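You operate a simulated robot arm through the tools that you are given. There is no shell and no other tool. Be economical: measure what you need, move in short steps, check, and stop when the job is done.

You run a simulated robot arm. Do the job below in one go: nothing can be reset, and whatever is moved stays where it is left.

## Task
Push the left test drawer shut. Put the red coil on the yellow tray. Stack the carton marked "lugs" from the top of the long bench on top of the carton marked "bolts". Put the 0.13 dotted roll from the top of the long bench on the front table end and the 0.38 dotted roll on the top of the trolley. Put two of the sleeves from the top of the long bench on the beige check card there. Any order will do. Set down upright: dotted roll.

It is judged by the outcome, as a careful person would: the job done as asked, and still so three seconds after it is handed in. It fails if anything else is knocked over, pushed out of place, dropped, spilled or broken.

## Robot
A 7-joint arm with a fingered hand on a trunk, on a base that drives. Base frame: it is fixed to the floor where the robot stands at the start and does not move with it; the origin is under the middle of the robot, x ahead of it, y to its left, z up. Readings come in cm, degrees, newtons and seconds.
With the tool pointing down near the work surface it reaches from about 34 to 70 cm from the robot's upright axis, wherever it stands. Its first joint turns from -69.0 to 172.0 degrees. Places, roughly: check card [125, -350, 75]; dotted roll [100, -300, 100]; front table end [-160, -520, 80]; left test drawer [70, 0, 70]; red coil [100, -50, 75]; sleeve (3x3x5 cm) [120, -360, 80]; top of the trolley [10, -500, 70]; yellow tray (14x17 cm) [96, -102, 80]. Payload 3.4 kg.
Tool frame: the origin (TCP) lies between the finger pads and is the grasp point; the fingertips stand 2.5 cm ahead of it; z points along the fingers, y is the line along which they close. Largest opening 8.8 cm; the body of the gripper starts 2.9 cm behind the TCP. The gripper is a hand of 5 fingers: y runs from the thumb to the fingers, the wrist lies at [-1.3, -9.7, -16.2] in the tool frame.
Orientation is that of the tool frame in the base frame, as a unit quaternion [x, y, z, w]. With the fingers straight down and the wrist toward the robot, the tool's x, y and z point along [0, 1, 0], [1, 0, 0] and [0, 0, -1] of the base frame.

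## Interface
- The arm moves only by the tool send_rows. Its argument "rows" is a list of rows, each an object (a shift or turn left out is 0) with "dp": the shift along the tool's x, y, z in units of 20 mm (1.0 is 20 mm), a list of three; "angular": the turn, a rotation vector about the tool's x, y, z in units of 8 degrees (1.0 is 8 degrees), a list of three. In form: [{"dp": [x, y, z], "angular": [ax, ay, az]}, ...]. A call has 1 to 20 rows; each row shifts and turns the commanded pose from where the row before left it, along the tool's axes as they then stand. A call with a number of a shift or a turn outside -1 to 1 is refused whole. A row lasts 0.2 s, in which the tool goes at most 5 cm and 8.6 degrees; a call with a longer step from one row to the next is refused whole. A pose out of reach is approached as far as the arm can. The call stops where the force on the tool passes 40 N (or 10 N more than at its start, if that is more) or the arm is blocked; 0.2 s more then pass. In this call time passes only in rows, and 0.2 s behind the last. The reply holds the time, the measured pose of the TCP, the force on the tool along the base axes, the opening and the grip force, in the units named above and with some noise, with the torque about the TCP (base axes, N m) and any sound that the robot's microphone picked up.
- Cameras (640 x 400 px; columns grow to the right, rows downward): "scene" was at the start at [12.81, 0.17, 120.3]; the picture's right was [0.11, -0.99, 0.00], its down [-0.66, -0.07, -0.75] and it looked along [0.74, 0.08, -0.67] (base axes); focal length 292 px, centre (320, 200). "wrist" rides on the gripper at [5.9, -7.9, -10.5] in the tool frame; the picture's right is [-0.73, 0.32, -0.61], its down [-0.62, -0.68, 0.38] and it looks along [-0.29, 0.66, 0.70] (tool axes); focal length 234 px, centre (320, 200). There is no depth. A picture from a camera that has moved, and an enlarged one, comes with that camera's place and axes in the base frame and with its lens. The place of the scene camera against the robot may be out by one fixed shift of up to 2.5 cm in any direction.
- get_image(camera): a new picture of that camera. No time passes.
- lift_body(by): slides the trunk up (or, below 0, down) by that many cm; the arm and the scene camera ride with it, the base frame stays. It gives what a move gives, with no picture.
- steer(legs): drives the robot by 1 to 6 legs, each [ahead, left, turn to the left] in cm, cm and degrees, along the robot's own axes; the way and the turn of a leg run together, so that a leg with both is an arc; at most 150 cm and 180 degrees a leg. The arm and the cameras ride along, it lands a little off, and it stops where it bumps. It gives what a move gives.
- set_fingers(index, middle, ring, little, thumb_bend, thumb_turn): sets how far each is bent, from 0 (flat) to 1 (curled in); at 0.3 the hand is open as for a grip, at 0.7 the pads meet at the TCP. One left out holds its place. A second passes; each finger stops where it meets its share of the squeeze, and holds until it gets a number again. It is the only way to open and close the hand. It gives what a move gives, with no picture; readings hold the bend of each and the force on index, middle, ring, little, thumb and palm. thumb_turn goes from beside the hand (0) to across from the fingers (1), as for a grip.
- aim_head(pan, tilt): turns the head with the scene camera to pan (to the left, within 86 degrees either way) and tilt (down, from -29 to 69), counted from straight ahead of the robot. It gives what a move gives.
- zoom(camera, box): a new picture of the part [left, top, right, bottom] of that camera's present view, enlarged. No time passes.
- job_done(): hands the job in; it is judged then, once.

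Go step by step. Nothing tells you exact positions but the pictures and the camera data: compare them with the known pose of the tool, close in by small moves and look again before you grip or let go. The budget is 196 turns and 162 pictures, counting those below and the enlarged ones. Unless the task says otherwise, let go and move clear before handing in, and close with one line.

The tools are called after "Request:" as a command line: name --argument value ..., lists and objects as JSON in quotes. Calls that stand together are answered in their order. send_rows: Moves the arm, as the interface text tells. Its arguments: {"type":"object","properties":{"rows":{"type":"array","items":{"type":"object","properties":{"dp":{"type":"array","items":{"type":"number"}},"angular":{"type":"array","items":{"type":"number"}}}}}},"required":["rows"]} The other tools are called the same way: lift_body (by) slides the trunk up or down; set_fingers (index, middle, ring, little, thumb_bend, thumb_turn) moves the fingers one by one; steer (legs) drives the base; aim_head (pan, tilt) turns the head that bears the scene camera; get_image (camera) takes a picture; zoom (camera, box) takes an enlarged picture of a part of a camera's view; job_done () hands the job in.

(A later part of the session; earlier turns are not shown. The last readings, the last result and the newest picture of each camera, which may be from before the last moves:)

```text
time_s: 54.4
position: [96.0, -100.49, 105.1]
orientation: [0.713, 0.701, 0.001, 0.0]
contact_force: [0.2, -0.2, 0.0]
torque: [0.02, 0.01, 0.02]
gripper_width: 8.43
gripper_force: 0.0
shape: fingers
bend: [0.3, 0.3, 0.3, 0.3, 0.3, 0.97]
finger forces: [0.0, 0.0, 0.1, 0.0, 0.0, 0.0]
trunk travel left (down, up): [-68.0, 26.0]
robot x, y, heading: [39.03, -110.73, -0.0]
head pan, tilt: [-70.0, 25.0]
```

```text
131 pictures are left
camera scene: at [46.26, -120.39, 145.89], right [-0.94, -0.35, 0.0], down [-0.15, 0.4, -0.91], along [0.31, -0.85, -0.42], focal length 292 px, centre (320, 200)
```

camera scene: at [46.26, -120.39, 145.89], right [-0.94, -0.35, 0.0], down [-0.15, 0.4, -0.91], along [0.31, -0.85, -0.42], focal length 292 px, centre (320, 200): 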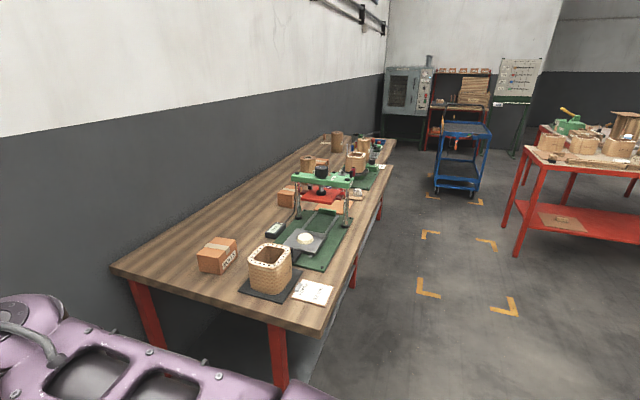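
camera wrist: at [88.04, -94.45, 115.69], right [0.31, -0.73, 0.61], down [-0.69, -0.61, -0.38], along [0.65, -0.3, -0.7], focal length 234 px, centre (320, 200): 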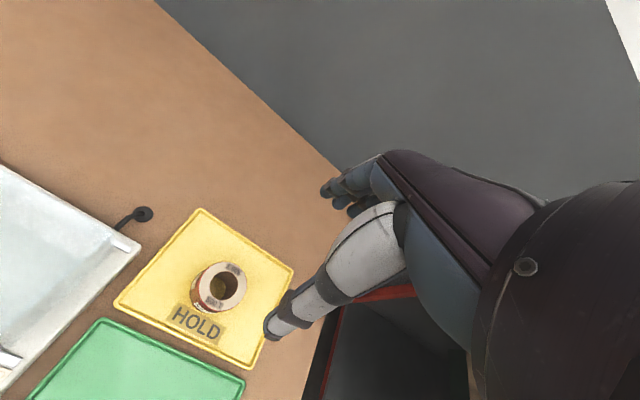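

The coil stands on the yellow tray. Next the long bench (front edge x≈65, from y≈-172 on). I back off and drive along it.

Request:
zoom --camera "scene" --box '[180, 100, 420, 320]'

Request:
steer --legs '[[-38, 0, 0], [0, -110, 0]]'

Request:
aim_head --pan 0 --tilt 25

Request:
get_image --camera "scene"

Request:
aim_head --pan -55 --tilt 25

Request:
get_image --camera "scene"

```text
1.82 times, centred on (300, 210) of scene
camera zoom: at [46.26, -120.39, 145.89], right [-0.94, -0.35, 0.0], down [-0.15, 0.4, -0.91], along [0.31, -0.85, -0.42], focal length 531 px, centre (356, 182)
```

zoom: 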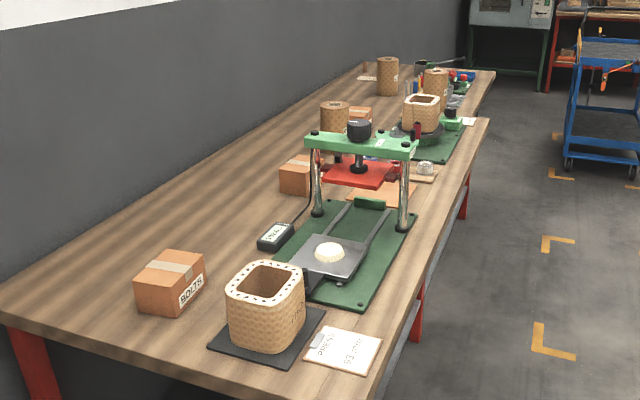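

```text
time_s: 62.0
position: [58.72, -211.21, 105.23]
orientation: [0.711, 0.703, 0.0, 0.0]
contact_force: [0.0, -0.1, -0.4]
torque: [0.02, -0.01, 0.02]
gripper_width: 8.45
gripper_force: 0.0
shape: fingers
bend: [0.3, 0.3, 0.3, 0.3, 0.3, 0.97]
finger forces: [0.0, 0.0, 0.0, 0.0, 0.1, 0.0]
trunk travel left (down, up): [-68.0, 26.0]
robot x, y, heading: [1.6, -222.02, 0.5]
head pan, tilt: [-70.0, 25.0]
```

```text
time_s: 63.5
position: [58.81, -211.17, 105.12]
orientation: [0.711, 0.704, 0.0, 0.0]
contact_force: [0.6, 0.4, 0.0]
torque: [0.01, 0.0, -0.05]
gripper_width: 8.44
gripper_force: 0.0
shape: fingers
bend: [0.3, 0.3, 0.3, 0.3, 0.3, 0.97]
finger forces: [0.1, 0.1, 0.0, 0.0, 0.0, 0.0]
trunk travel left (down, up): [-68.0, 26.0]
robot x, y, heading: [1.56, -222.08, 0.5]
head pan, tilt: [0.0, 25.0]
```

```text
129 pictures are left
camera scene: at [15.19, -222.71, 145.89], right [0.01, -1.0, 0.0], down [-0.42, 0.0, -0.91], along [0.91, 0.01, -0.42], focal length 292 px, centre (320, 200)
```

scene: 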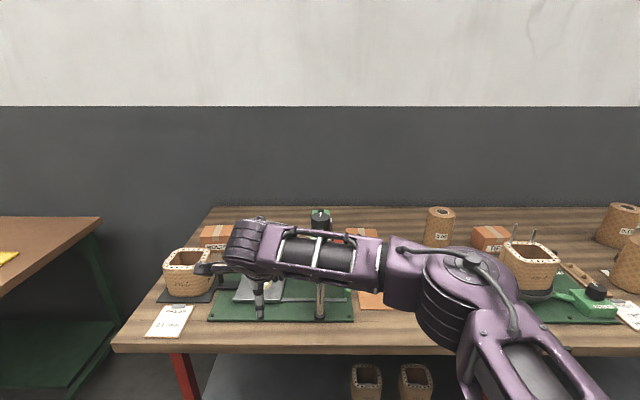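

```text
time_s: 64.7
position: [58.73, -211.17, 105.11]
orientation: [0.711, 0.703, 0.0, 0.0]
contact_force: [-0.6, 0.5, -0.8]
torque: [0.0, -0.02, -0.02]
gripper_width: 8.44
gripper_force: 0.0
shape: fingers
bend: [0.3, 0.3, 0.3, 0.3, 0.3, 0.97]
finger forces: [0.0, 0.0, 0.0, 0.0, 0.0, 0.0]
trunk travel left (down, up): [-68.0, 26.0]
robot x, y, heading: [1.74, -222.35, 0.7]
head pan, tilt: [-55.0, 25.0]
```

```text
128 pictures are left
camera scene: at [11.34, -230.28, 145.89], right [-0.81, -0.58, 0.0], down [-0.25, 0.34, -0.91], along [0.53, -0.74, -0.42], focal length 292 px, centre (320, 200)
```

scene: 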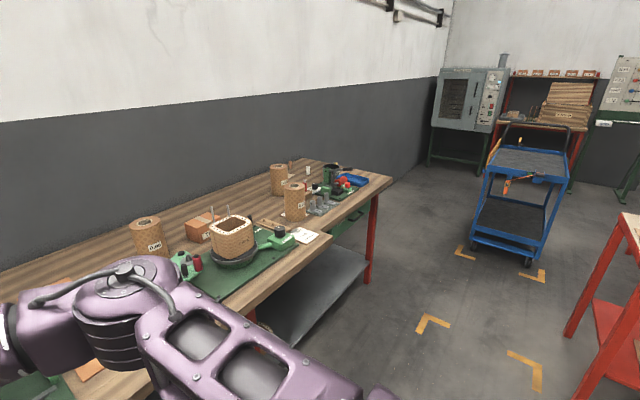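

Rolls and cartons are visible. I zoom in to read labels.

Request:
zoom --camera "scene" --box '[100, 140, 420, 340]'

Request:
aim_head --pan -15 --tilt 25

Request:
zoom --camera "scene" --box '[60, 180, 480, 360]'

```text
2.00 times, centred on (260, 240) of scene
camera zoom: at [11.34, -230.28, 145.89], right [-0.81, -0.58, 0.0], down [-0.25, 0.34, -0.91], along [0.53, -0.74, -0.42], focal length 584 px, centre (440, 120)
```

zoom: 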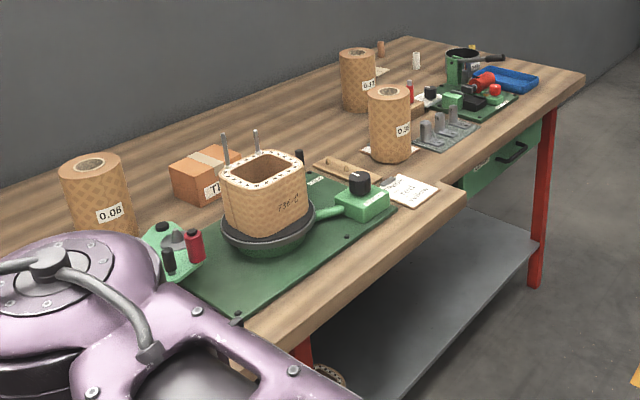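

```text
time_s: 65.8
position: [58.7, -211.08, 105.21]
orientation: [0.711, 0.703, -0.001, 0.0]
contact_force: [-0.6, 0.5, -0.2]
torque: [0.0, -0.02, 0.0]
gripper_width: 8.44
gripper_force: 0.0
shape: fingers
bend: [0.3, 0.3, 0.3, 0.3, 0.3, 0.97]
finger forces: [0.0, 0.0, 0.0, 0.1, 0.1, 0.0]
trunk travel left (down, up): [-68.0, 26.0]
robot x, y, heading: [1.33, -221.7, 0.4]
head pan, tilt: [-15.0, 25.0]
```

```text
1.52 times, centred on (270, 270) of scene
camera zoom: at [14.89, -225.1, 145.89], right [-0.25, -0.97, 0.0], down [-0.41, 0.11, -0.91], along [0.88, -0.23, -0.42], focal length 445 px, centre (396, 93)
```

zoom: 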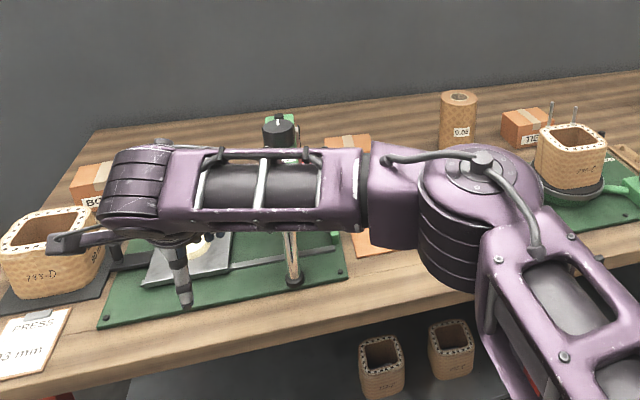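

Roll 0.08 is nearest, two rolls further; the carton behind the press may be "lugs". I drive on towards the far part for a clearer view.

Request:
steer --legs '[[0, -85, 0]]'

Request:
aim_head --pan -25 --tilt 28

Request:
get_image --camera "scene"

Request:
aim_head --pan 25 --tilt 28

Request:
get_image --camera "scene"

```text
time_s: 70.3
position: [59.6, -295.84, 105.13]
orientation: [0.71, 0.704, 0.0, 0.0]
contact_force: [0.3, -0.5, 0.2]
torque: [0.02, 0.01, 0.01]
gripper_width: 8.42
gripper_force: 0.1
shape: fingers
bend: [0.3, 0.3, 0.3, 0.3, 0.3, 0.97]
finger forces: [0.1, 0.0, 0.0, 0.0, 0.0, 0.1]
trunk travel left (down, up): [-68.0, 26.0]
robot x, y, heading: [2.19, -306.74, 0.7]
head pan, tilt: [-15.0, 25.0]
```

```text
time_s: 71.0
position: [59.7, -295.82, 105.2]
orientation: [0.709, 0.705, 0.0, 0.001]
contact_force: [0.2, 0.2, 0.1]
torque: [0.02, -0.01, -0.02]
gripper_width: 8.45
gripper_force: 0.0
shape: fingers
bend: [0.3, 0.3, 0.3, 0.3, 0.3, 0.97]
finger forces: [0.0, 0.0, 0.0, 0.0, 0.1, 0.1]
trunk travel left (down, up): [-68.0, 26.0]
robot x, y, heading: [2.4, -307.22, 0.6]
head pan, tilt: [-25.0, 28.0]
```

```text
125 pictures are left
camera scene: at [15.23, -311.33, 145.41], right [-0.41, -0.91, 0.0], down [-0.43, 0.19, -0.88], along [0.81, -0.36, -0.47], focal length 292 px, centre (320, 200)
```

scene: 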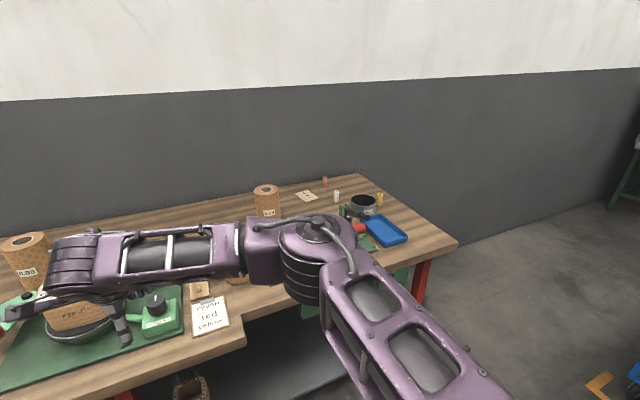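

```text
time_s: 72.2
position: [59.62, -295.85, 105.01]
orientation: [0.71, 0.704, 0.001, 0.0]
contact_force: [0.9, -0.3, 0.0]
torque: [0.02, 0.03, -0.01]
gripper_width: 8.45
gripper_force: 0.0
shape: fingers
bend: [0.3, 0.3, 0.3, 0.3, 0.3, 0.97]
finger forces: [0.0, 0.0, 0.1, 0.0, 0.1, 0.0]
trunk travel left (down, up): [-68.0, 26.0]
robot x, y, heading: [2.35, -307.19, 0.6]
head pan, tilt: [25.0, 28.0]
```

```text
124 pictures are left
camera scene: at [15.13, -303.64, 145.41], right [0.43, -0.9, 0.0], down [-0.42, -0.2, -0.88], along [0.8, 0.38, -0.47], focal length 292 px, centre (320, 200)
```

scene: 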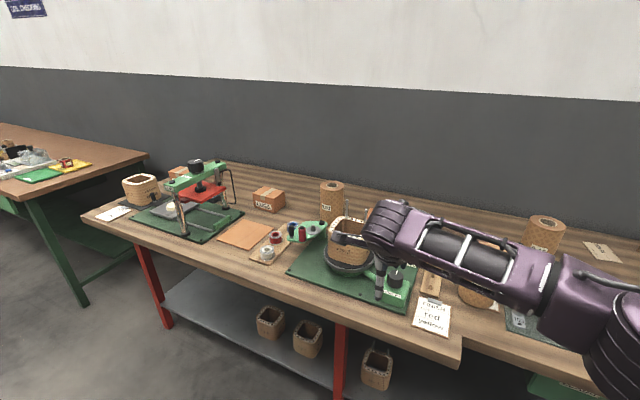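

I zoom into both parts: labels on cartons, and rolls with the card region.

Request:
zoom --camera "scene" --box '[160, 140, 400, 290]'

Request:
aim_head --pan -25 --tilt 28

Request:
zoom --camera "scene" --box '[240, 160, 460, 290]'

```text
2.67 times, centred on (280, 215) of scene
camera zoom: at [15.13, -303.64, 145.41], right [0.43, -0.9, 0.0], down [-0.42, -0.2, -0.88], along [0.8, 0.38, -0.47], focal length 778 px, centre (427, 160)
```

zoom: 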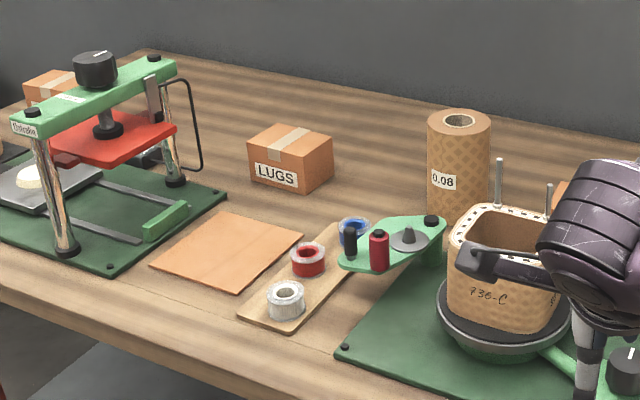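

```text
time_s: 73.3
position: [59.64, -295.75, 105.05]
orientation: [0.709, 0.705, 0.0, -0.001]
contact_force: [0.1, 0.4, -0.2]
torque: [0.0, -0.01, -0.02]
gripper_width: 8.47
gripper_force: 0.1
shape: fingers
bend: [0.3, 0.3, 0.3, 0.3, 0.3, 0.97]
finger forces: [0.0, 0.1, 0.0, 0.0, 0.0, 0.0]
trunk travel left (down, up): [-68.0, 26.0]
robot x, y, heading: [2.75, -306.58, 0.8]
head pan, tilt: [-25.0, 28.0]
```

```text
2.91 times, centred on (350, 225) of scene
camera zoom: at [15.23, -311.33, 145.41], right [-0.41, -0.91, 0.0], down [-0.43, 0.19, -0.88], along [0.81, -0.36, -0.47], focal length 849 px, centre (233, 127)
```

zoom: 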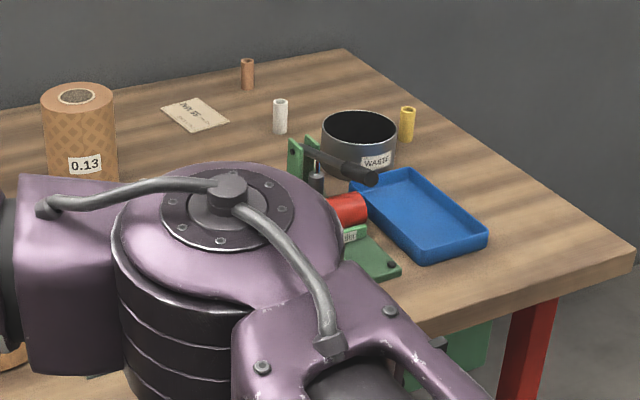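

LUGS is at about (102, -237), BOLTS at about (108, -188), and roll 0.13 stands at the back. First the carton: I drive to its front and look.

Request:
lift_body --by 10

Request:
steer --legs '[[0, 59, -0.7], [28, 0, 0]]'

Request:
aim_head --pan 10 --tilt 40

Request:
get_image --camera "scene"

Request:
get_image --camera "wrist"

```text
time_s: 74.7
position: [59.75, -295.85, 115.09]
orientation: [0.71, 0.704, 0.0, 0.0]
contact_force: [0.2, -0.9, 0.4]
torque: [0.02, 0.0, -0.01]
gripper_width: 8.42
gripper_force: 0.1
shape: fingers
bend: [0.3, 0.3, 0.3, 0.3, 0.3, 0.97]
finger forces: [0.0, 0.0, 0.0, 0.0, 0.0, 0.0]
trunk travel left (down, up): [-78.0, 16.0]
robot x, y, heading: [2.31, -306.76, 0.6]
head pan, tilt: [-25.0, 28.0]
```

```text
time_s: 79.6
position: [87.36, -237.65, 115.18]
orientation: [0.712, 0.702, 0.001, 0.001]
contact_force: [-0.3, 0.0, 0.4]
torque: [0.03, 0.0, 0.01]
gripper_width: 8.46
gripper_force: 0.1
shape: fingers
bend: [0.3, 0.3, 0.3, 0.3, 0.3, 0.97]
finger forces: [0.1, 0.1, 0.1, 0.0, 0.0, 0.0]
trunk travel left (down, up): [-78.0, 16.0]
robot x, y, heading: [30.17, -248.29, 0.4]
head pan, tilt: [-25.0, 28.0]
```

```text
time_s: 80.6
position: [87.49, -237.56, 115.18]
orientation: [0.713, 0.702, 0.0, 0.0]
contact_force: [-0.2, -0.2, -0.4]
torque: [0.0, -0.01, 0.0]
gripper_width: 8.47
gripper_force: 0.1
shape: fingers
bend: [0.3, 0.3, 0.3, 0.3, 0.3, 0.97]
finger forces: [0.0, 0.0, 0.0, 0.0, 0.1, 0.1]
trunk travel left (down, up): [-78.0, 16.0]
robot x, y, heading: [30.19, -248.27, 0.4]
head pan, tilt: [10.0, 40.0]
```

```text
121 pictures are left
camera scene: at [42.92, -247.59, 153.56], right [0.18, -0.98, 0.0], down [-0.63, -0.12, -0.77], along [0.75, 0.14, -0.64], focal length 292 px, centre (320, 200)
```

scene: 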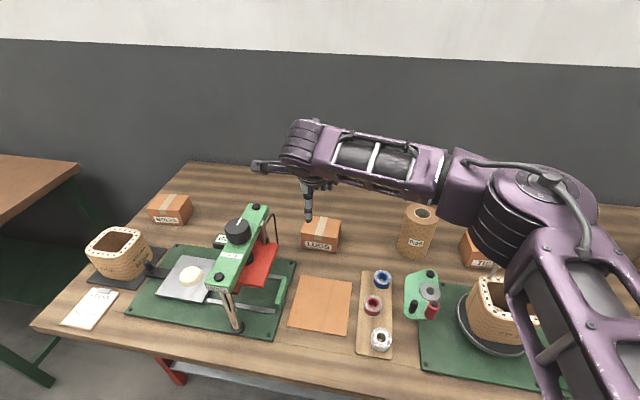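

```text
120 pictures are left
camera wrist: at [79.49, -231.65, 125.67], right [0.31, -0.73, 0.61], down [-0.69, -0.61, -0.38], along [0.65, -0.3, -0.7], focal length 234 px, centre (320, 200)
```

wrist: 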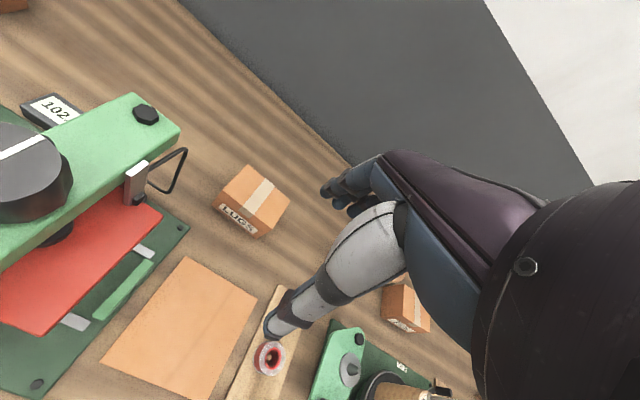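

I zoom in on the LUGS and BOLTS cartons for corners.

Request:
zoom --camera "wrist" --box '[180, 140, 320, 260]'

Request:
zoom --camera "scene" --box '[130, 170, 370, 290]'

```text
3.33 times, centred on (250, 200) of wrist
camera zoom: at [79.49, -231.65, 125.67], right [0.31, -0.73, 0.61], down [-0.69, -0.61, -0.38], along [0.65, -0.3, -0.7], focal length 781 px, centre (553, 200)
```

zoom: 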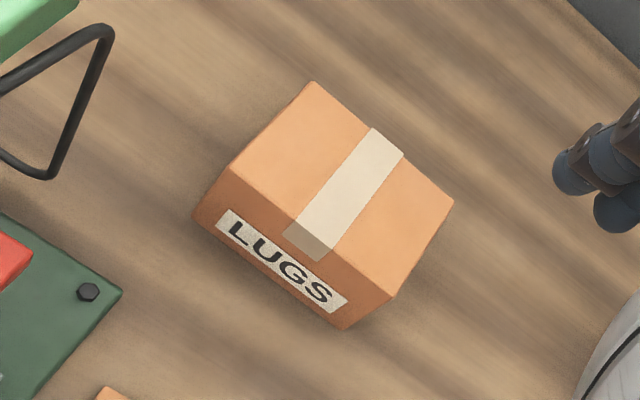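

```text
2.67 times, centred on (250, 230) of scene
camera zoom: at [42.92, -247.59, 153.56], right [0.18, -0.98, 0.0], down [-0.63, -0.12, -0.77], along [0.75, 0.14, -0.64], focal length 778 px, centre (507, 120)
```

zoom: 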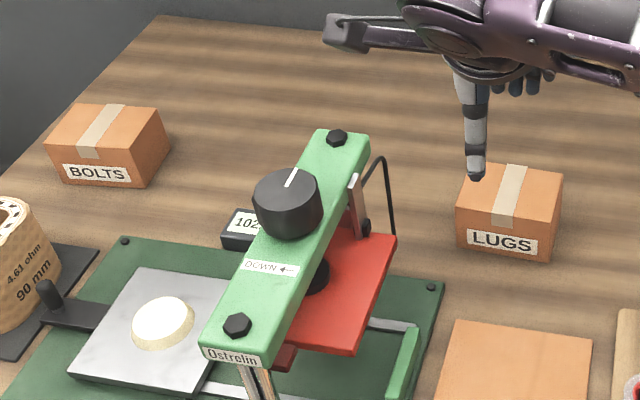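

LUGS carton: top at z≈87.3, centre (105.8, -236.2), 8 cm deep (x) by 11 cm wide (y). I open the hand wider and approach above it.

Request:
set_fingers --index 0.22 --middle 0.22 --ring 0.22 --little 0.22 --thumb_bend 0.22

Request:
steer --legs '[[14, 1.3, 0]]'

Request:
send_rows --rows '[{"dp": [0, 0, 1], "angular": [0, 0, 0.2]}, {"dp": [0, 1, 1]}, {"dp": [0, 1, 1]}, {"dp": [0, 0, 1]}, {"dp": [0, 0, 1]}, {"dp": [0, 0, 1]}]'

Request:
get_image --camera "wrist"

Request:
get_image --camera "scene"

```text
time_s: 81.6
position: [87.43, -237.65, 115.04]
orientation: [0.712, 0.702, 0.0, 0.0]
contact_force: [0.0, 0.4, 0.1]
torque: [0.0, 0.0, 0.0]
gripper_width: 9.97
gripper_force: 0.0
shape: fingers
bend: [0.22, 0.22, 0.22, 0.22, 0.22, 0.97]
finger forces: [0.0, 0.0, 0.1, 0.0, 0.1, 0.1]
trunk travel left (down, up): [-78.0, 16.0]
robot x, y, heading: [30.34, -248.33, 0.1]
head pan, tilt: [10.0, 40.0]
```

```text
time_s: 82.9
position: [101.16, -236.22, 115.25]
orientation: [0.712, 0.703, 0.001, 0.001]
contact_force: [-0.5, 0.1, 0.1]
torque: [0.0, 0.01, 0.0]
gripper_width: 9.96
gripper_force: 0.1
shape: fingers
bend: [0.22, 0.22, 0.22, 0.22, 0.22, 0.97]
finger forces: [0.0, 0.1, 0.0, 0.0, 0.1, 0.0]
trunk travel left (down, up): [-78.0, 16.0]
robot x, y, heading: [43.9, -246.87, 0.1]
head pan, tilt: [10.0, 40.0]
```

```text
time_s: 84.3
position: [105.25, -236.5, 103.09]
orientation: [0.721, 0.692, 0.0, 0.0]
contact_force: [-0.4, -1.1, -0.1]
torque: [0.0, 0.02, -0.01]
gripper_width: 9.99
gripper_force: 0.2
shape: fingers
bend: [0.22, 0.22, 0.22, 0.22, 0.22, 0.97]
finger forces: [0.0, 0.0, 0.1, 0.0, 0.0, 0.1]
trunk travel left (down, up): [-78.0, 16.0]
robot x, y, heading: [43.74, -247.07, 0.4]
head pan, tilt: [10.0, 40.0]
```

```text
117 pictures are left
camera wrist: at [97.49, -230.26, 113.64], right [0.29, -0.74, 0.61], down [-0.71, -0.59, -0.38], along [0.64, -0.32, -0.7], focal length 234 px, centre (320, 200)
```

wrist: 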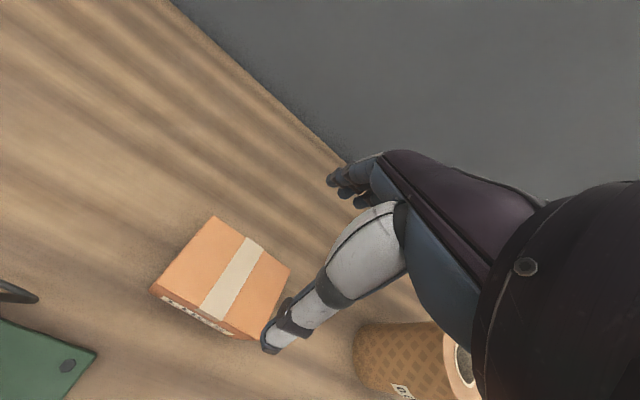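

```text
116 pictures are left
camera scene: at [56.8, -246.18, 153.56], right [0.18, -0.98, 0.0], down [-0.63, -0.12, -0.77], along [0.75, 0.14, -0.64], focal length 292 px, centre (320, 200)
```

scene: 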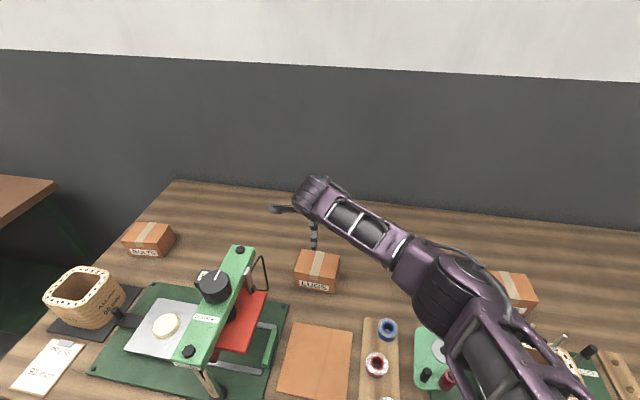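

Hovering over LUGS. I zoom for an accurate fix.

Request:
zoom --camera "wrist" --box '[130, 190, 330, 350]'

```text
2.50 times, centred on (230, 270) of wrist
camera zoom: at [97.49, -230.26, 113.64], right [0.29, -0.74, 0.61], down [-0.71, -0.59, -0.38], along [0.64, -0.32, -0.7], focal length 585 px, centre (545, 25)
```

zoom: 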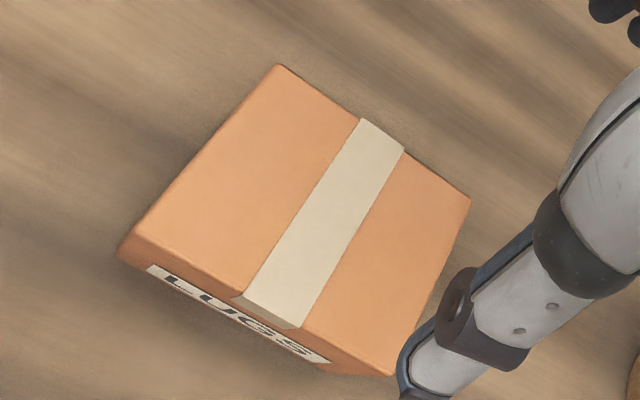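

Centre (105.2, -236.3): right under the TCP. Descend part way and check the elbow clearances.

Request:
send_rows --rows '[{"dp": [0.1, 0, 1]}, {"dp": [0, 0, 1]}, {"dp": [0, 0, 1]}, {"dp": [0, 0, 1]}, {"dp": [0, 0, 1]}]'

Request:
get_image --camera "wrist"

Request:
get_image --camera "scene"

```text
time_s: 85.5
position: [105.27, -236.31, 93.24]
orientation: [0.721, 0.693, 0.001, 0.0]
contact_force: [-0.2, 0.4, 0.0]
torque: [-0.02, -0.02, 0.0]
gripper_width: 9.96
gripper_force: 0.0
shape: fingers
bend: [0.22, 0.22, 0.22, 0.22, 0.22, 0.97]
finger forces: [0.0, 0.0, 0.0, 0.1, 0.0, 0.0]
trunk travel left (down, up): [-78.0, 16.0]
robot x, y, heading: [43.93, -247.04, -0.1]
head pan, tilt: [10.0, 40.0]
```

```text
114 pictures are left
camera wrist: at [97.53, -230.01, 103.63], right [0.29, -0.74, 0.61], down [-0.71, -0.6, -0.38], along [0.64, -0.32, -0.7], focal length 234 px, centre (320, 200)
```

wrist: 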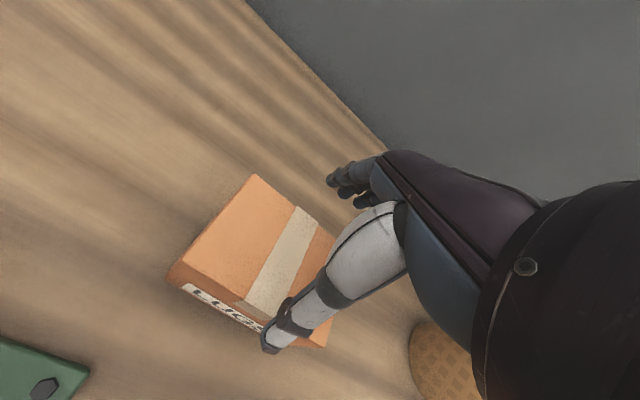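

```text
113 pictures are left
camera scene: at [56.8, -246.16, 153.56], right [0.18, -0.98, 0.0], down [-0.63, -0.12, -0.77], along [0.75, 0.14, -0.64], focal length 292 px, centre (320, 200)
```

scene: 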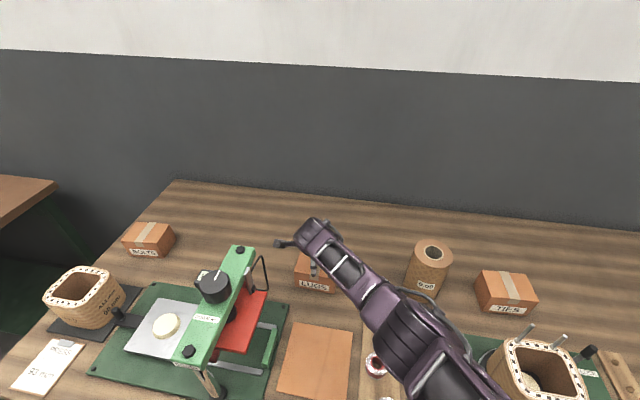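

Clear. Down to gripping height.

Request:
send_rows --rows '[{"dp": [0, 0, 1]}, {"dp": [0, 0, 1]}, {"dp": [0, 0, 1]}, {"dp": [0, 0, 0.85]}]'

Request:
get_image --camera "wrist"

```text
time_s: 86.6
position: [104.82, -236.32, 86.97]
orientation: [0.716, 0.698, 0.014, 0.007]
contact_force: [-2.2, -1.3, 21.5]
torque: [-0.16, -0.68, 0.06]
gripper_width: 11.19
gripper_force: 13.1
shape: fingers
bend: [0.17, 0.22, 0.22, 0.19, 0.18, 0.97]
finger forces: [11.2, 0.0, 0.0, 5.5, 9.7, 0.0]
out of reach, approached as far as the arm can: row 3, 4
trunk travel left (down, up): [-78.0, 16.0]
robot x, y, heading: [44.2, -247.01, 0.5]
head pan, tilt: [10.0, 40.0]
stopped in row 4: the force on the tool passed its limit (the readings are from after the stop); the commanded pose is now the measured one
```

```text
112 pictures are left
camera wrist: at [96.65, -230.4, 97.49], right [0.29, -0.74, 0.61], down [-0.68, -0.6, -0.41], along [0.67, -0.3, -0.68], focal length 234 px, centre (320, 200)
```

wrist: 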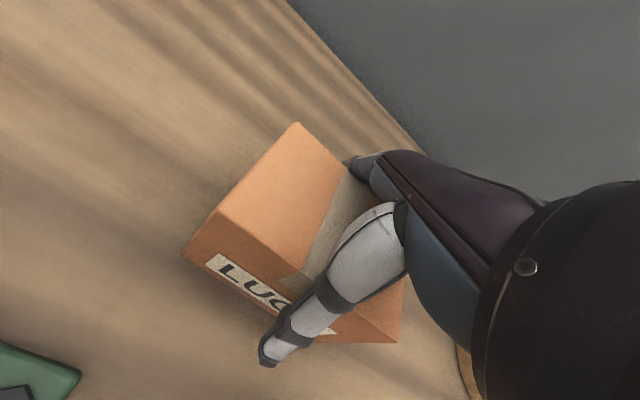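

The fingers rubbed the carton's edges and the arm neared its lower reach limit. I rise, straighten, open wider, and lower the trunk with the hand kept above.

Request:
send_rows --rows '[{"dp": [0, 0, -1]}, {"dp": [0, 0, -1], "angular": [0.21, -0.07, 0]}, {"dp": [0, 0, -1]}]'

Request:
set_fingers --index 0.1 --middle 0.1 --ring 0.1 --little 0.1 --thumb_bend 0.12

Request:
send_rows --rows '[{"dp": [0, 0, -1]}, {"dp": [0, 0, -1]}, {"dp": [0, 0, -1]}, {"dp": [0, 0, -1]}]'

Request:
lift_body --by -8

Request:
get_image --camera "wrist"

Request:
get_image --camera "scene"

```text
time_s: 87.4
position: [104.84, -236.5, 92.49]
orientation: [0.718, 0.696, -0.005, -0.002]
contact_force: [-0.2, -0.5, -0.3]
torque: [0.01, 0.03, 0.0]
gripper_width: 10.09
gripper_force: 0.0
shape: fingers
bend: [0.22, 0.22, 0.22, 0.22, 0.22, 0.97]
finger forces: [0.1, 0.1, 0.1, 0.1, 0.1, 0.1]
trunk travel left (down, up): [-78.0, 16.0]
robot x, y, heading: [43.69, -247.18, 0.4]
head pan, tilt: [10.0, 40.0]
```

```text
time_s: 88.4
position: [104.83, -236.4, 92.47]
orientation: [0.717, 0.697, -0.006, -0.002]
contact_force: [0.5, 0.3, -0.2]
torque: [0.02, 0.02, 0.0]
gripper_width: 11.95
gripper_force: 0.0
shape: fingers
bend: [0.1, 0.1, 0.1, 0.1, 0.12, 0.97]
finger forces: [0.1, 0.0, 0.0, 0.0, 0.1, 0.1]
trunk travel left (down, up): [-78.0, 16.0]
robot x, y, heading: [43.83, -247.11, 0.4]
head pan, tilt: [10.0, 40.0]
```

```text
time_s: 89.4
position: [104.76, -236.55, 100.61]
orientation: [0.717, 0.697, -0.003, -0.002]
contact_force: [-0.3, -0.3, 0.0]
torque: [0.01, 0.03, 0.01]
gripper_width: 11.95
gripper_force: 0.0
shape: fingers
bend: [0.1, 0.1, 0.1, 0.1, 0.12, 0.97]
finger forces: [0.0, 0.0, 0.0, 0.0, 0.1, 0.0]
trunk travel left (down, up): [-78.0, 16.0]
robot x, y, heading: [44.04, -246.81, 0.2]
head pan, tilt: [10.0, 40.0]
```

```text
time_s: 90.5
position: [104.8, -236.53, 92.49]
orientation: [0.718, 0.696, -0.004, -0.002]
contact_force: [-0.3, -0.5, -0.1]
torque: [-0.02, 0.03, 0.02]
gripper_width: 11.95
gripper_force: 0.2
shape: fingers
bend: [0.1, 0.1, 0.1, 0.1, 0.12, 0.97]
finger forces: [0.1, 0.1, 0.0, 0.1, 0.1, 0.0]
trunk travel left (down, up): [-70.0, 24.0]
robot x, y, heading: [43.76, -246.81, 0.5]
head pan, tilt: [10.0, 40.0]
```

```text
111 pictures are left
camera wrist: at [97.16, -230.42, 103.17], right [0.31, -0.73, 0.61], down [-0.7, -0.6, -0.38], along [0.64, -0.31, -0.7], focal length 234 px, centre (320, 200)
```

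wrist: 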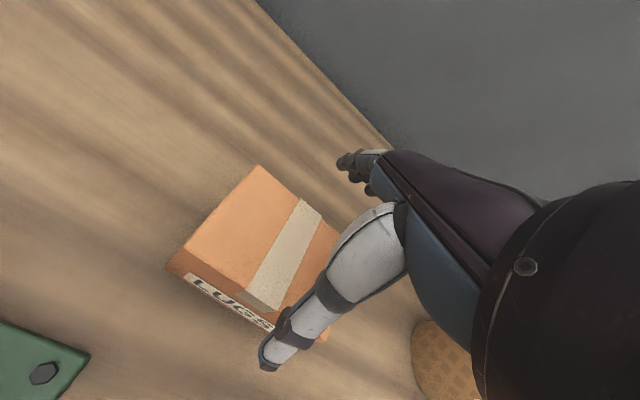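

```text
110 pictures are left
camera scene: at [56.79, -246.17, 145.56], right [0.18, -0.98, 0.0], down [-0.63, -0.12, -0.77], along [0.75, 0.14, -0.64], focal length 292 px, centre (320, 200)
```

scene: 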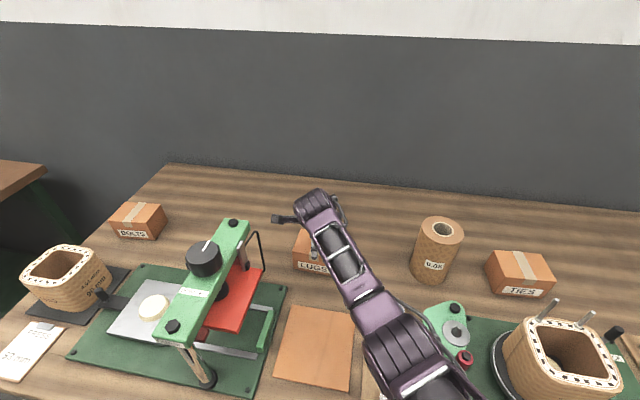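

The carton hasn't moved noticeably. Shift 0.5 cm forward and descend again, wider open.

Request:
send_rows --rows '[{"dp": [0.1, 0.25, 1]}, {"dp": [0, 0, 1]}, {"dp": [0, 0, 0.7]}, {"dp": [0, 0, 0.5]}, {"dp": [0, 0, 0.3]}]'

Request:
get_image --camera "wrist"

```text
time_s: 91.7
position: [105.34, -235.99, 86.78]
orientation: [0.715, 0.699, 0.006, 0.0]
contact_force: [-13.4, -2.6, 26.6]
torque: [0.09, 0.65, 0.08]
gripper_width: 12.09
gripper_force: 13.5
shape: fingers
bend: [0.1, 0.1, 0.1, 0.1, 0.1, 0.98]
finger forces: [0.6, 0.0, 0.0, 0.3, 26.6, 0.0]
trunk travel left (down, up): [-70.0, 24.0]
robot x, y, heading: [43.61, -246.95, 0.4]
head pan, tilt: [10.0, 40.0]
stopped in row 5: the force on the tool passed its limit (the readings are from after the stop); the commanded pose is now the measured one
```

```text
109 pictures are left
camera wrist: at [97.4, -229.99, 97.32], right [0.3, -0.74, 0.6], down [-0.69, -0.6, -0.39], along [0.66, -0.3, -0.69], focal length 234 px, centre (320, 200)
```

wrist: 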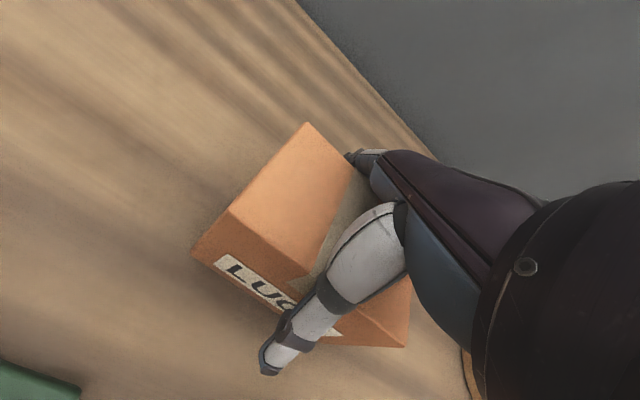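

The thumb's thick base pressed the front edge; I lift a little, shift the hand 0.6 cm back, straighten and go slightly down, then look at the forces.

Request:
send_rows --rows '[{"dp": [0, 0, -0.5]}, {"dp": [-0.15, -0.35, 0], "angular": [0.06, -0.06, 0.1]}, {"dp": [0, 0, 0.3]}, {"dp": [0, 0, 0.2]}, {"dp": [0, 0, 0.15]}]'

```text
time_s: 92.9
position: [104.74, -236.61, 86.61]
orientation: [0.721, 0.693, -0.001, 0.003]
contact_force: [4.2, 4.3, 34.4]
torque: [-0.18, -0.03, 0.16]
gripper_width: 12.5
gripper_force: 16.5
shape: fingers
bend: [0.06, 0.1, 0.1, 0.07, 0.12, 0.97]
finger forces: [11.2, 0.0, 0.3, 6.1, 14.8, 0.0]
trunk travel left (down, up): [-70.0, 24.0]
robot x, y, heading: [43.74, -247.24, 0.2]
head pan, tilt: [10.0, 40.0]
```

This is the depth limit for such a wide object: tips are about 3 cm below the top. I ease up 0.4 cm and close.

Request:
send_rows --rows '[{"dp": [0, 0, -0.25]}]'

Request:
set_fingers --index 0.7 --middle 0.7 --ring 0.7 --little 0.7 --thumb_bend 0.7

Request:
get_image --camera "wrist"

```text
time_s: 93.3
position: [104.73, -236.58, 86.56]
orientation: [0.722, 0.692, -0.004, 0.002]
contact_force: [3.2, 8.4, 22.5]
torque: [-0.25, -0.18, 0.22]
gripper_width: 12.49
gripper_force: 11.0
shape: fingers
bend: [0.06, 0.1, 0.1, 0.07, 0.12, 0.96]
finger forces: [8.7, 0.1, 0.1, 4.5, 9.1, 0.0]
trunk travel left (down, up): [-70.0, 24.0]
robot x, y, heading: [43.93, -246.78, 0.7]
head pan, tilt: [10.0, 40.0]
```

```text
time_s: 94.3
position: [104.82, -236.68, 86.99]
orientation: [0.722, 0.692, -0.002, 0.004]
contact_force: [6.4, 4.8, 24.8]
torque: [-0.8, -1.45, 0.93]
gripper_width: 9.42
gripper_force: 57.8
shape: fingers
bend: [0.11, 0.34, 0.29, 0.12, 0.58, 0.93]
finger forces: [17.9, 14.1, 14.1, 19.1, 49.9, 0.1]
trunk travel left (down, up): [-70.0, 24.0]
robot x, y, heading: [43.93, -246.76, 0.4]
head pan, tilt: [10.0, 40.0]
```

```text
108 pictures are left
camera wrist: at [97.15, -230.38, 97.35], right [0.29, -0.73, 0.61], down [-0.71, -0.6, -0.38], along [0.65, -0.32, -0.69], focal length 234 px, centre (320, 200)
```

wrist: 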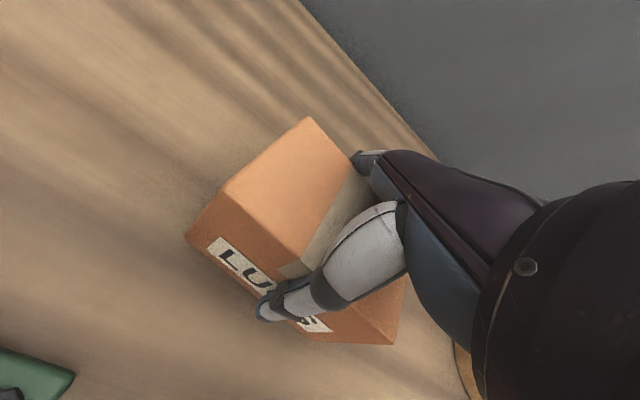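

Closed, with uneven finger contact. I lift just 3 cm and check if it is held.

Request:
send_rows --rows '[{"dp": [0, 0, -0.5]}, {"dp": [0, 0, -0.5]}, {"dp": [0, 0, -0.5]}]'

Request:
get_image --camera "wrist"

Request:
zoom --camera "scene" --box '[220, 170, 420, 300]'

```text
time_s: 95.1
position: [104.99, -237.67, 88.86]
orientation: [0.725, 0.688, -0.013, 0.003]
contact_force: [0.0, -0.1, -5.0]
torque: [0.01, -0.02, 0.02]
gripper_width: 9.04
gripper_force: 35.5
shape: fingers
bend: [0.14, 0.37, 0.33, 0.63, 0.61, 0.91]
finger forces: [9.9, 7.3, 7.2, 9.5, 37.3, 0.0]
trunk travel left (down, up): [-70.0, 24.0]
robot x, y, heading: [43.84, -246.88, 0.5]
head pan, tilt: [10.0, 40.0]
```

```text
107 pictures are left
camera wrist: at [97.5, -230.99, 99.33], right [0.29, -0.73, 0.62], down [-0.72, -0.59, -0.36], along [0.63, -0.34, -0.7], focal length 234 px, centre (320, 200)
```

wrist: 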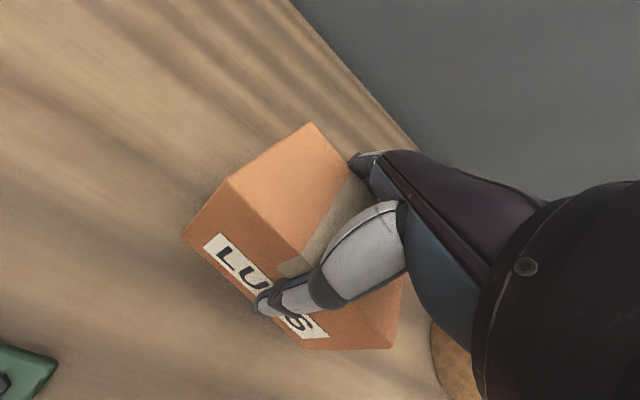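

```text
3.08 times, centred on (320, 235) of scene
camera zoom: at [56.83, -246.16, 145.54], right [0.18, -0.98, 0.0], down [-0.63, -0.12, -0.77], along [0.75, 0.14, -0.64], focal length 898 px, centre (320, 92)
```

zoom: 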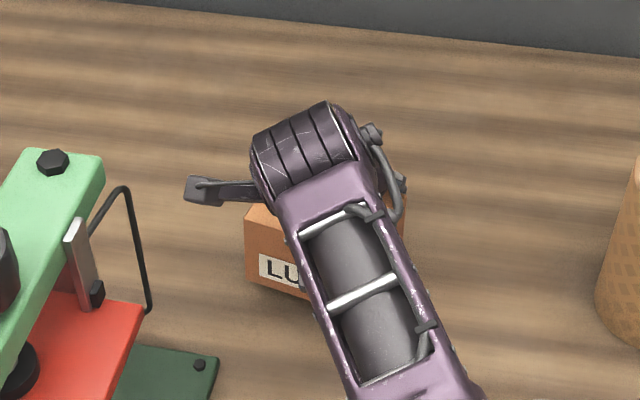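

It carries 5 N, so the carton seems airborne. I lift further and check for slip.

Request:
send_rows --rows '[{"dp": [0, 0, -0.5]}, {"dp": [0, 0, -0.7]}, {"dp": [0, 0, -0.7]}, {"dp": [0, 0, -0.7]}, {"dp": [0, 0, -0.7]}]'

Request:
get_image --camera "wrist"

Request:
get_image --camera "scene"

```text
time_s: 96.3
position: [105.81, -238.41, 95.01]
orientation: [0.73, 0.684, -0.015, 0.009]
contact_force: [-0.5, 0.5, -4.2]
torque: [-0.02, 0.02, 0.03]
gripper_width: 9.0
gripper_force: 35.9
shape: fingers
bend: [0.14, 0.37, 0.33, 0.63, 0.61, 0.91]
finger forces: [9.8, 7.2, 7.3, 9.3, 36.8, 0.0]
out of reach, approached as far as the arm can: row 5
trunk travel left (down, up): [-70.0, 24.0]
robot x, y, heading: [43.47, -246.84, 0.3]
head pan, tilt: [10.0, 40.0]
```

```text
105 pictures are left
camera wrist: at [98.44, -231.69, 105.56], right [0.28, -0.73, 0.63], down [-0.72, -0.59, -0.36], along [0.63, -0.35, -0.69], focal length 234 px, centre (320, 200)
```

wrist: 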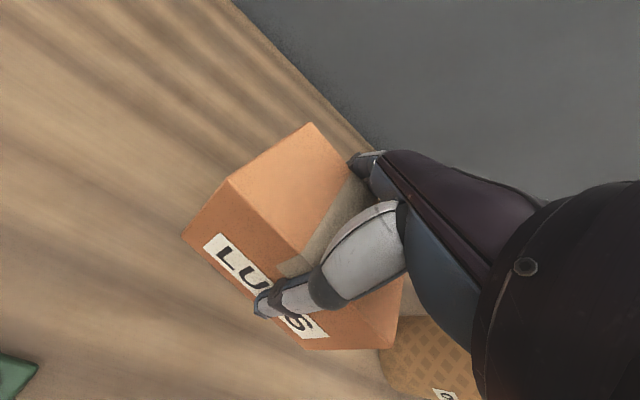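

```text
104 pictures are left
camera scene: at [56.87, -246.14, 145.55], right [0.18, -0.98, 0.0], down [-0.63, -0.12, -0.77], along [0.75, 0.14, -0.64], focal length 292 px, centre (320, 200)
```

scene: 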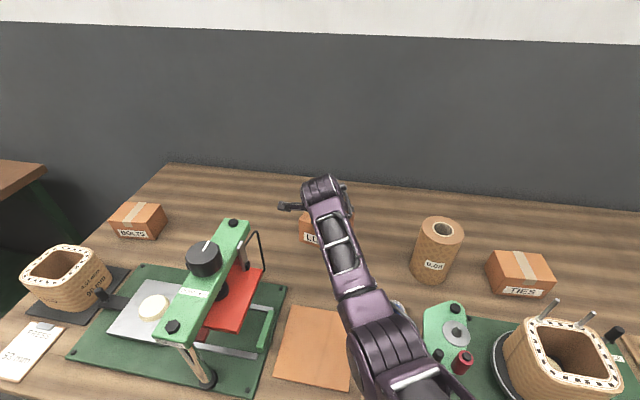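

Firmly held with no slip. I raise the trunk high, back off, go left past the press, and straighten the slight tilt.

Request:
lift_body --by 20

Request:
steer --legs '[[-40, 0, 0], [0, 66, 0]]'

Request:
send_rows --rows '[{"angular": [0, 0.27, 0]}, {"dp": [-1, 0, 0]}, {"dp": [-1, 0, 0]}, {"dp": [-1, 0, 0]}, {"dp": [-1, 0, 0]}, {"dp": [-1, 0, 0]}, {"dp": [-1, 0, 0]}, {"dp": [-1, 0, 0]}]'

Request:
aim_head --pan 0 --tilt 40

Request:
get_image --camera "scene"

Request:
get_image --camera "wrist"

```text
time_s: 98.5
position: [105.98, -238.26, 115.39]
orientation: [0.73, 0.684, -0.012, 0.007]
contact_force: [-0.5, 0.4, -4.0]
torque: [-0.03, 0.05, 0.02]
gripper_width: 8.96
gripper_force: 34.9
shape: fingers
bend: [0.14, 0.37, 0.33, 0.63, 0.61, 0.91]
finger forces: [9.9, 7.3, 7.2, 9.3, 36.5, 0.0]
trunk travel left (down, up): [-90.0, 4.0]
robot x, y, heading: [43.78, -247.03, 0.5]
head pan, tilt: [10.0, 40.0]
```

```text
time_s: 104.2
position: [65.52, -172.34, 115.34]
orientation: [0.73, 0.683, -0.012, 0.007]
contact_force: [-0.6, 0.2, -4.2]
torque: [-0.01, 0.01, -0.05]
gripper_width: 9.01
gripper_force: 34.3
shape: fingers
bend: [0.14, 0.37, 0.33, 0.63, 0.61, 0.91]
finger forces: [9.9, 7.1, 7.3, 9.2, 36.3, 0.1]
trunk travel left (down, up): [-90.0, 4.0]
robot x, y, heading: [3.41, -180.91, 0.5]
head pan, tilt: [10.0, 40.0]
```

```text
time_s: 106.2
position: [65.48, -190.63, 114.45]
orientation: [0.746, 0.666, -0.017, 0.018]
contact_force: [-0.2, -0.8, -2.9]
torque: [-0.01, 0.01, 0.04]
gripper_width: 8.94
gripper_force: 34.4
shape: fingers
bend: [0.14, 0.37, 0.34, 0.64, 0.61, 0.91]
finger forces: [9.8, 6.8, 7.2, 9.1, 35.2, 0.0]
out of reach, approached as far as the arm can: row 6
trunk travel left (down, up): [-90.0, 4.0]
robot x, y, heading: [3.57, -180.62, 0.3]
head pan, tilt: [10.0, 40.0]
stopped in row 8: the arm was blocked; the commanded pose is now the measured one
```

```text
time_s: 107.0
position: [65.48, -190.56, 114.35]
orientation: [0.746, 0.666, -0.017, 0.018]
contact_force: [0.2, 0.1, -4.3]
torque: [-0.01, 0.01, 0.01]
gripper_width: 8.94
gripper_force: 33.9
shape: fingers
bend: [0.14, 0.37, 0.34, 0.64, 0.61, 0.91]
finger forces: [9.9, 6.9, 7.2, 8.9, 35.2, 0.1]
trunk travel left (down, up): [-90.0, 4.0]
robot x, y, heading: [3.35, -180.58, 0.4]
head pan, tilt: [0.0, 40.0]
```

```text
103 pictures are left
camera scene: at [16.59, -181.65, 165.55], right [0.01, -1.0, 0.0], down [-0.64, 0.0, -0.77], along [0.77, 0.01, -0.64], focal length 292 px, centre (320, 200)
```

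scene: 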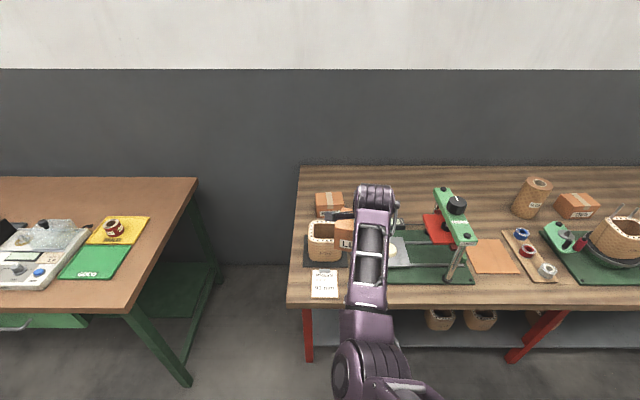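

```text
102 pictures are left
camera wrist: at [58.26, -183.3, 124.6], right [0.24, -0.73, 0.64], down [-0.75, -0.56, -0.35], along [0.62, -0.4, -0.68], focal length 234 px, centre (320, 200)
```

wrist: 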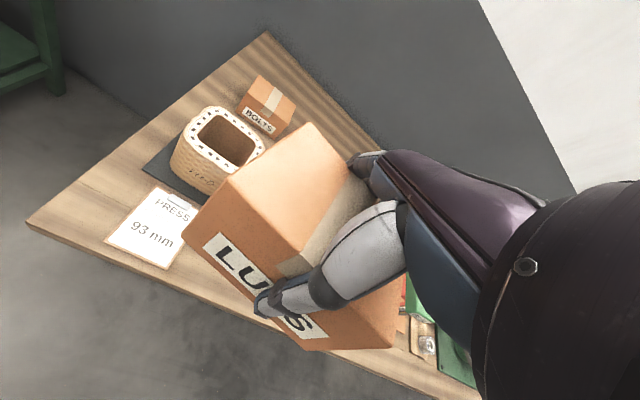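

The wrist nears a limit at this side angle; I back the arm 6 cm to the left and restore the yaw, then zoom to BOLTS.

Request:
send_rows --rows '[{"dp": [1, 0, 0]}, {"dp": [1, 0, 0], "angular": [0, 0.1, -0.4]}, {"dp": [1, 0, 0], "angular": [0.1, 0, -0.2]}]'

Request:
zoom --camera "wrist" --box '[140, 40, 320, 180]'

Request:
zoom --camera "scene" --box '[280, 150, 500, 310]'

```text
time_s: 107.8
position: [66.4, -186.57, 113.82]
orientation: [0.724, 0.689, -0.029, 0.017]
contact_force: [0.0, -0.4, -3.9]
torque: [-0.04, 0.02, -0.01]
gripper_width: 8.97
gripper_force: 34.3
shape: fingers
bend: [0.14, 0.37, 0.34, 0.64, 0.61, 0.91]
finger forces: [9.8, 6.9, 7.1, 8.9, 34.8, 0.0]
trunk travel left (down, up): [-90.0, 4.0]
robot x, y, heading: [3.43, -181.03, 0.3]
head pan, tilt: [0.0, 40.0]
```

```text
2.86 times, centred on (230, 110) of wrist
camera zoom: at [58.81, -179.66, 124.07], right [0.29, -0.7, 0.65], down [-0.72, -0.61, -0.33], along [0.63, -0.37, -0.68], focal length 669 px, centre (577, 457)
```

zoom: 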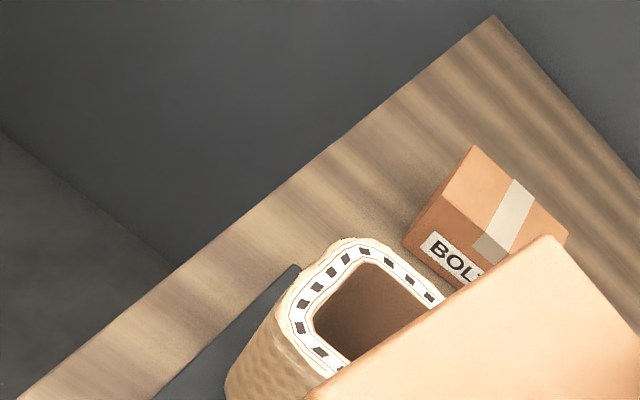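

```text
2.50 times, centred on (390, 230) of scene
camera zoom: at [16.61, -181.6, 165.55], right [0.01, -1.0, 0.0], down [-0.64, 0.0, -0.77], along [0.77, 0.0, -0.64], focal length 730 px, centre (145, 125)
```

zoom: 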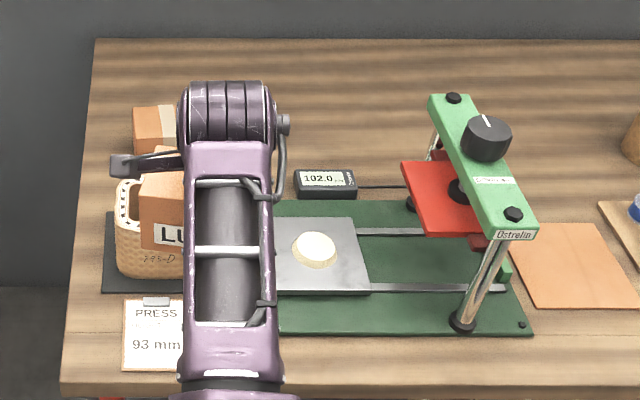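

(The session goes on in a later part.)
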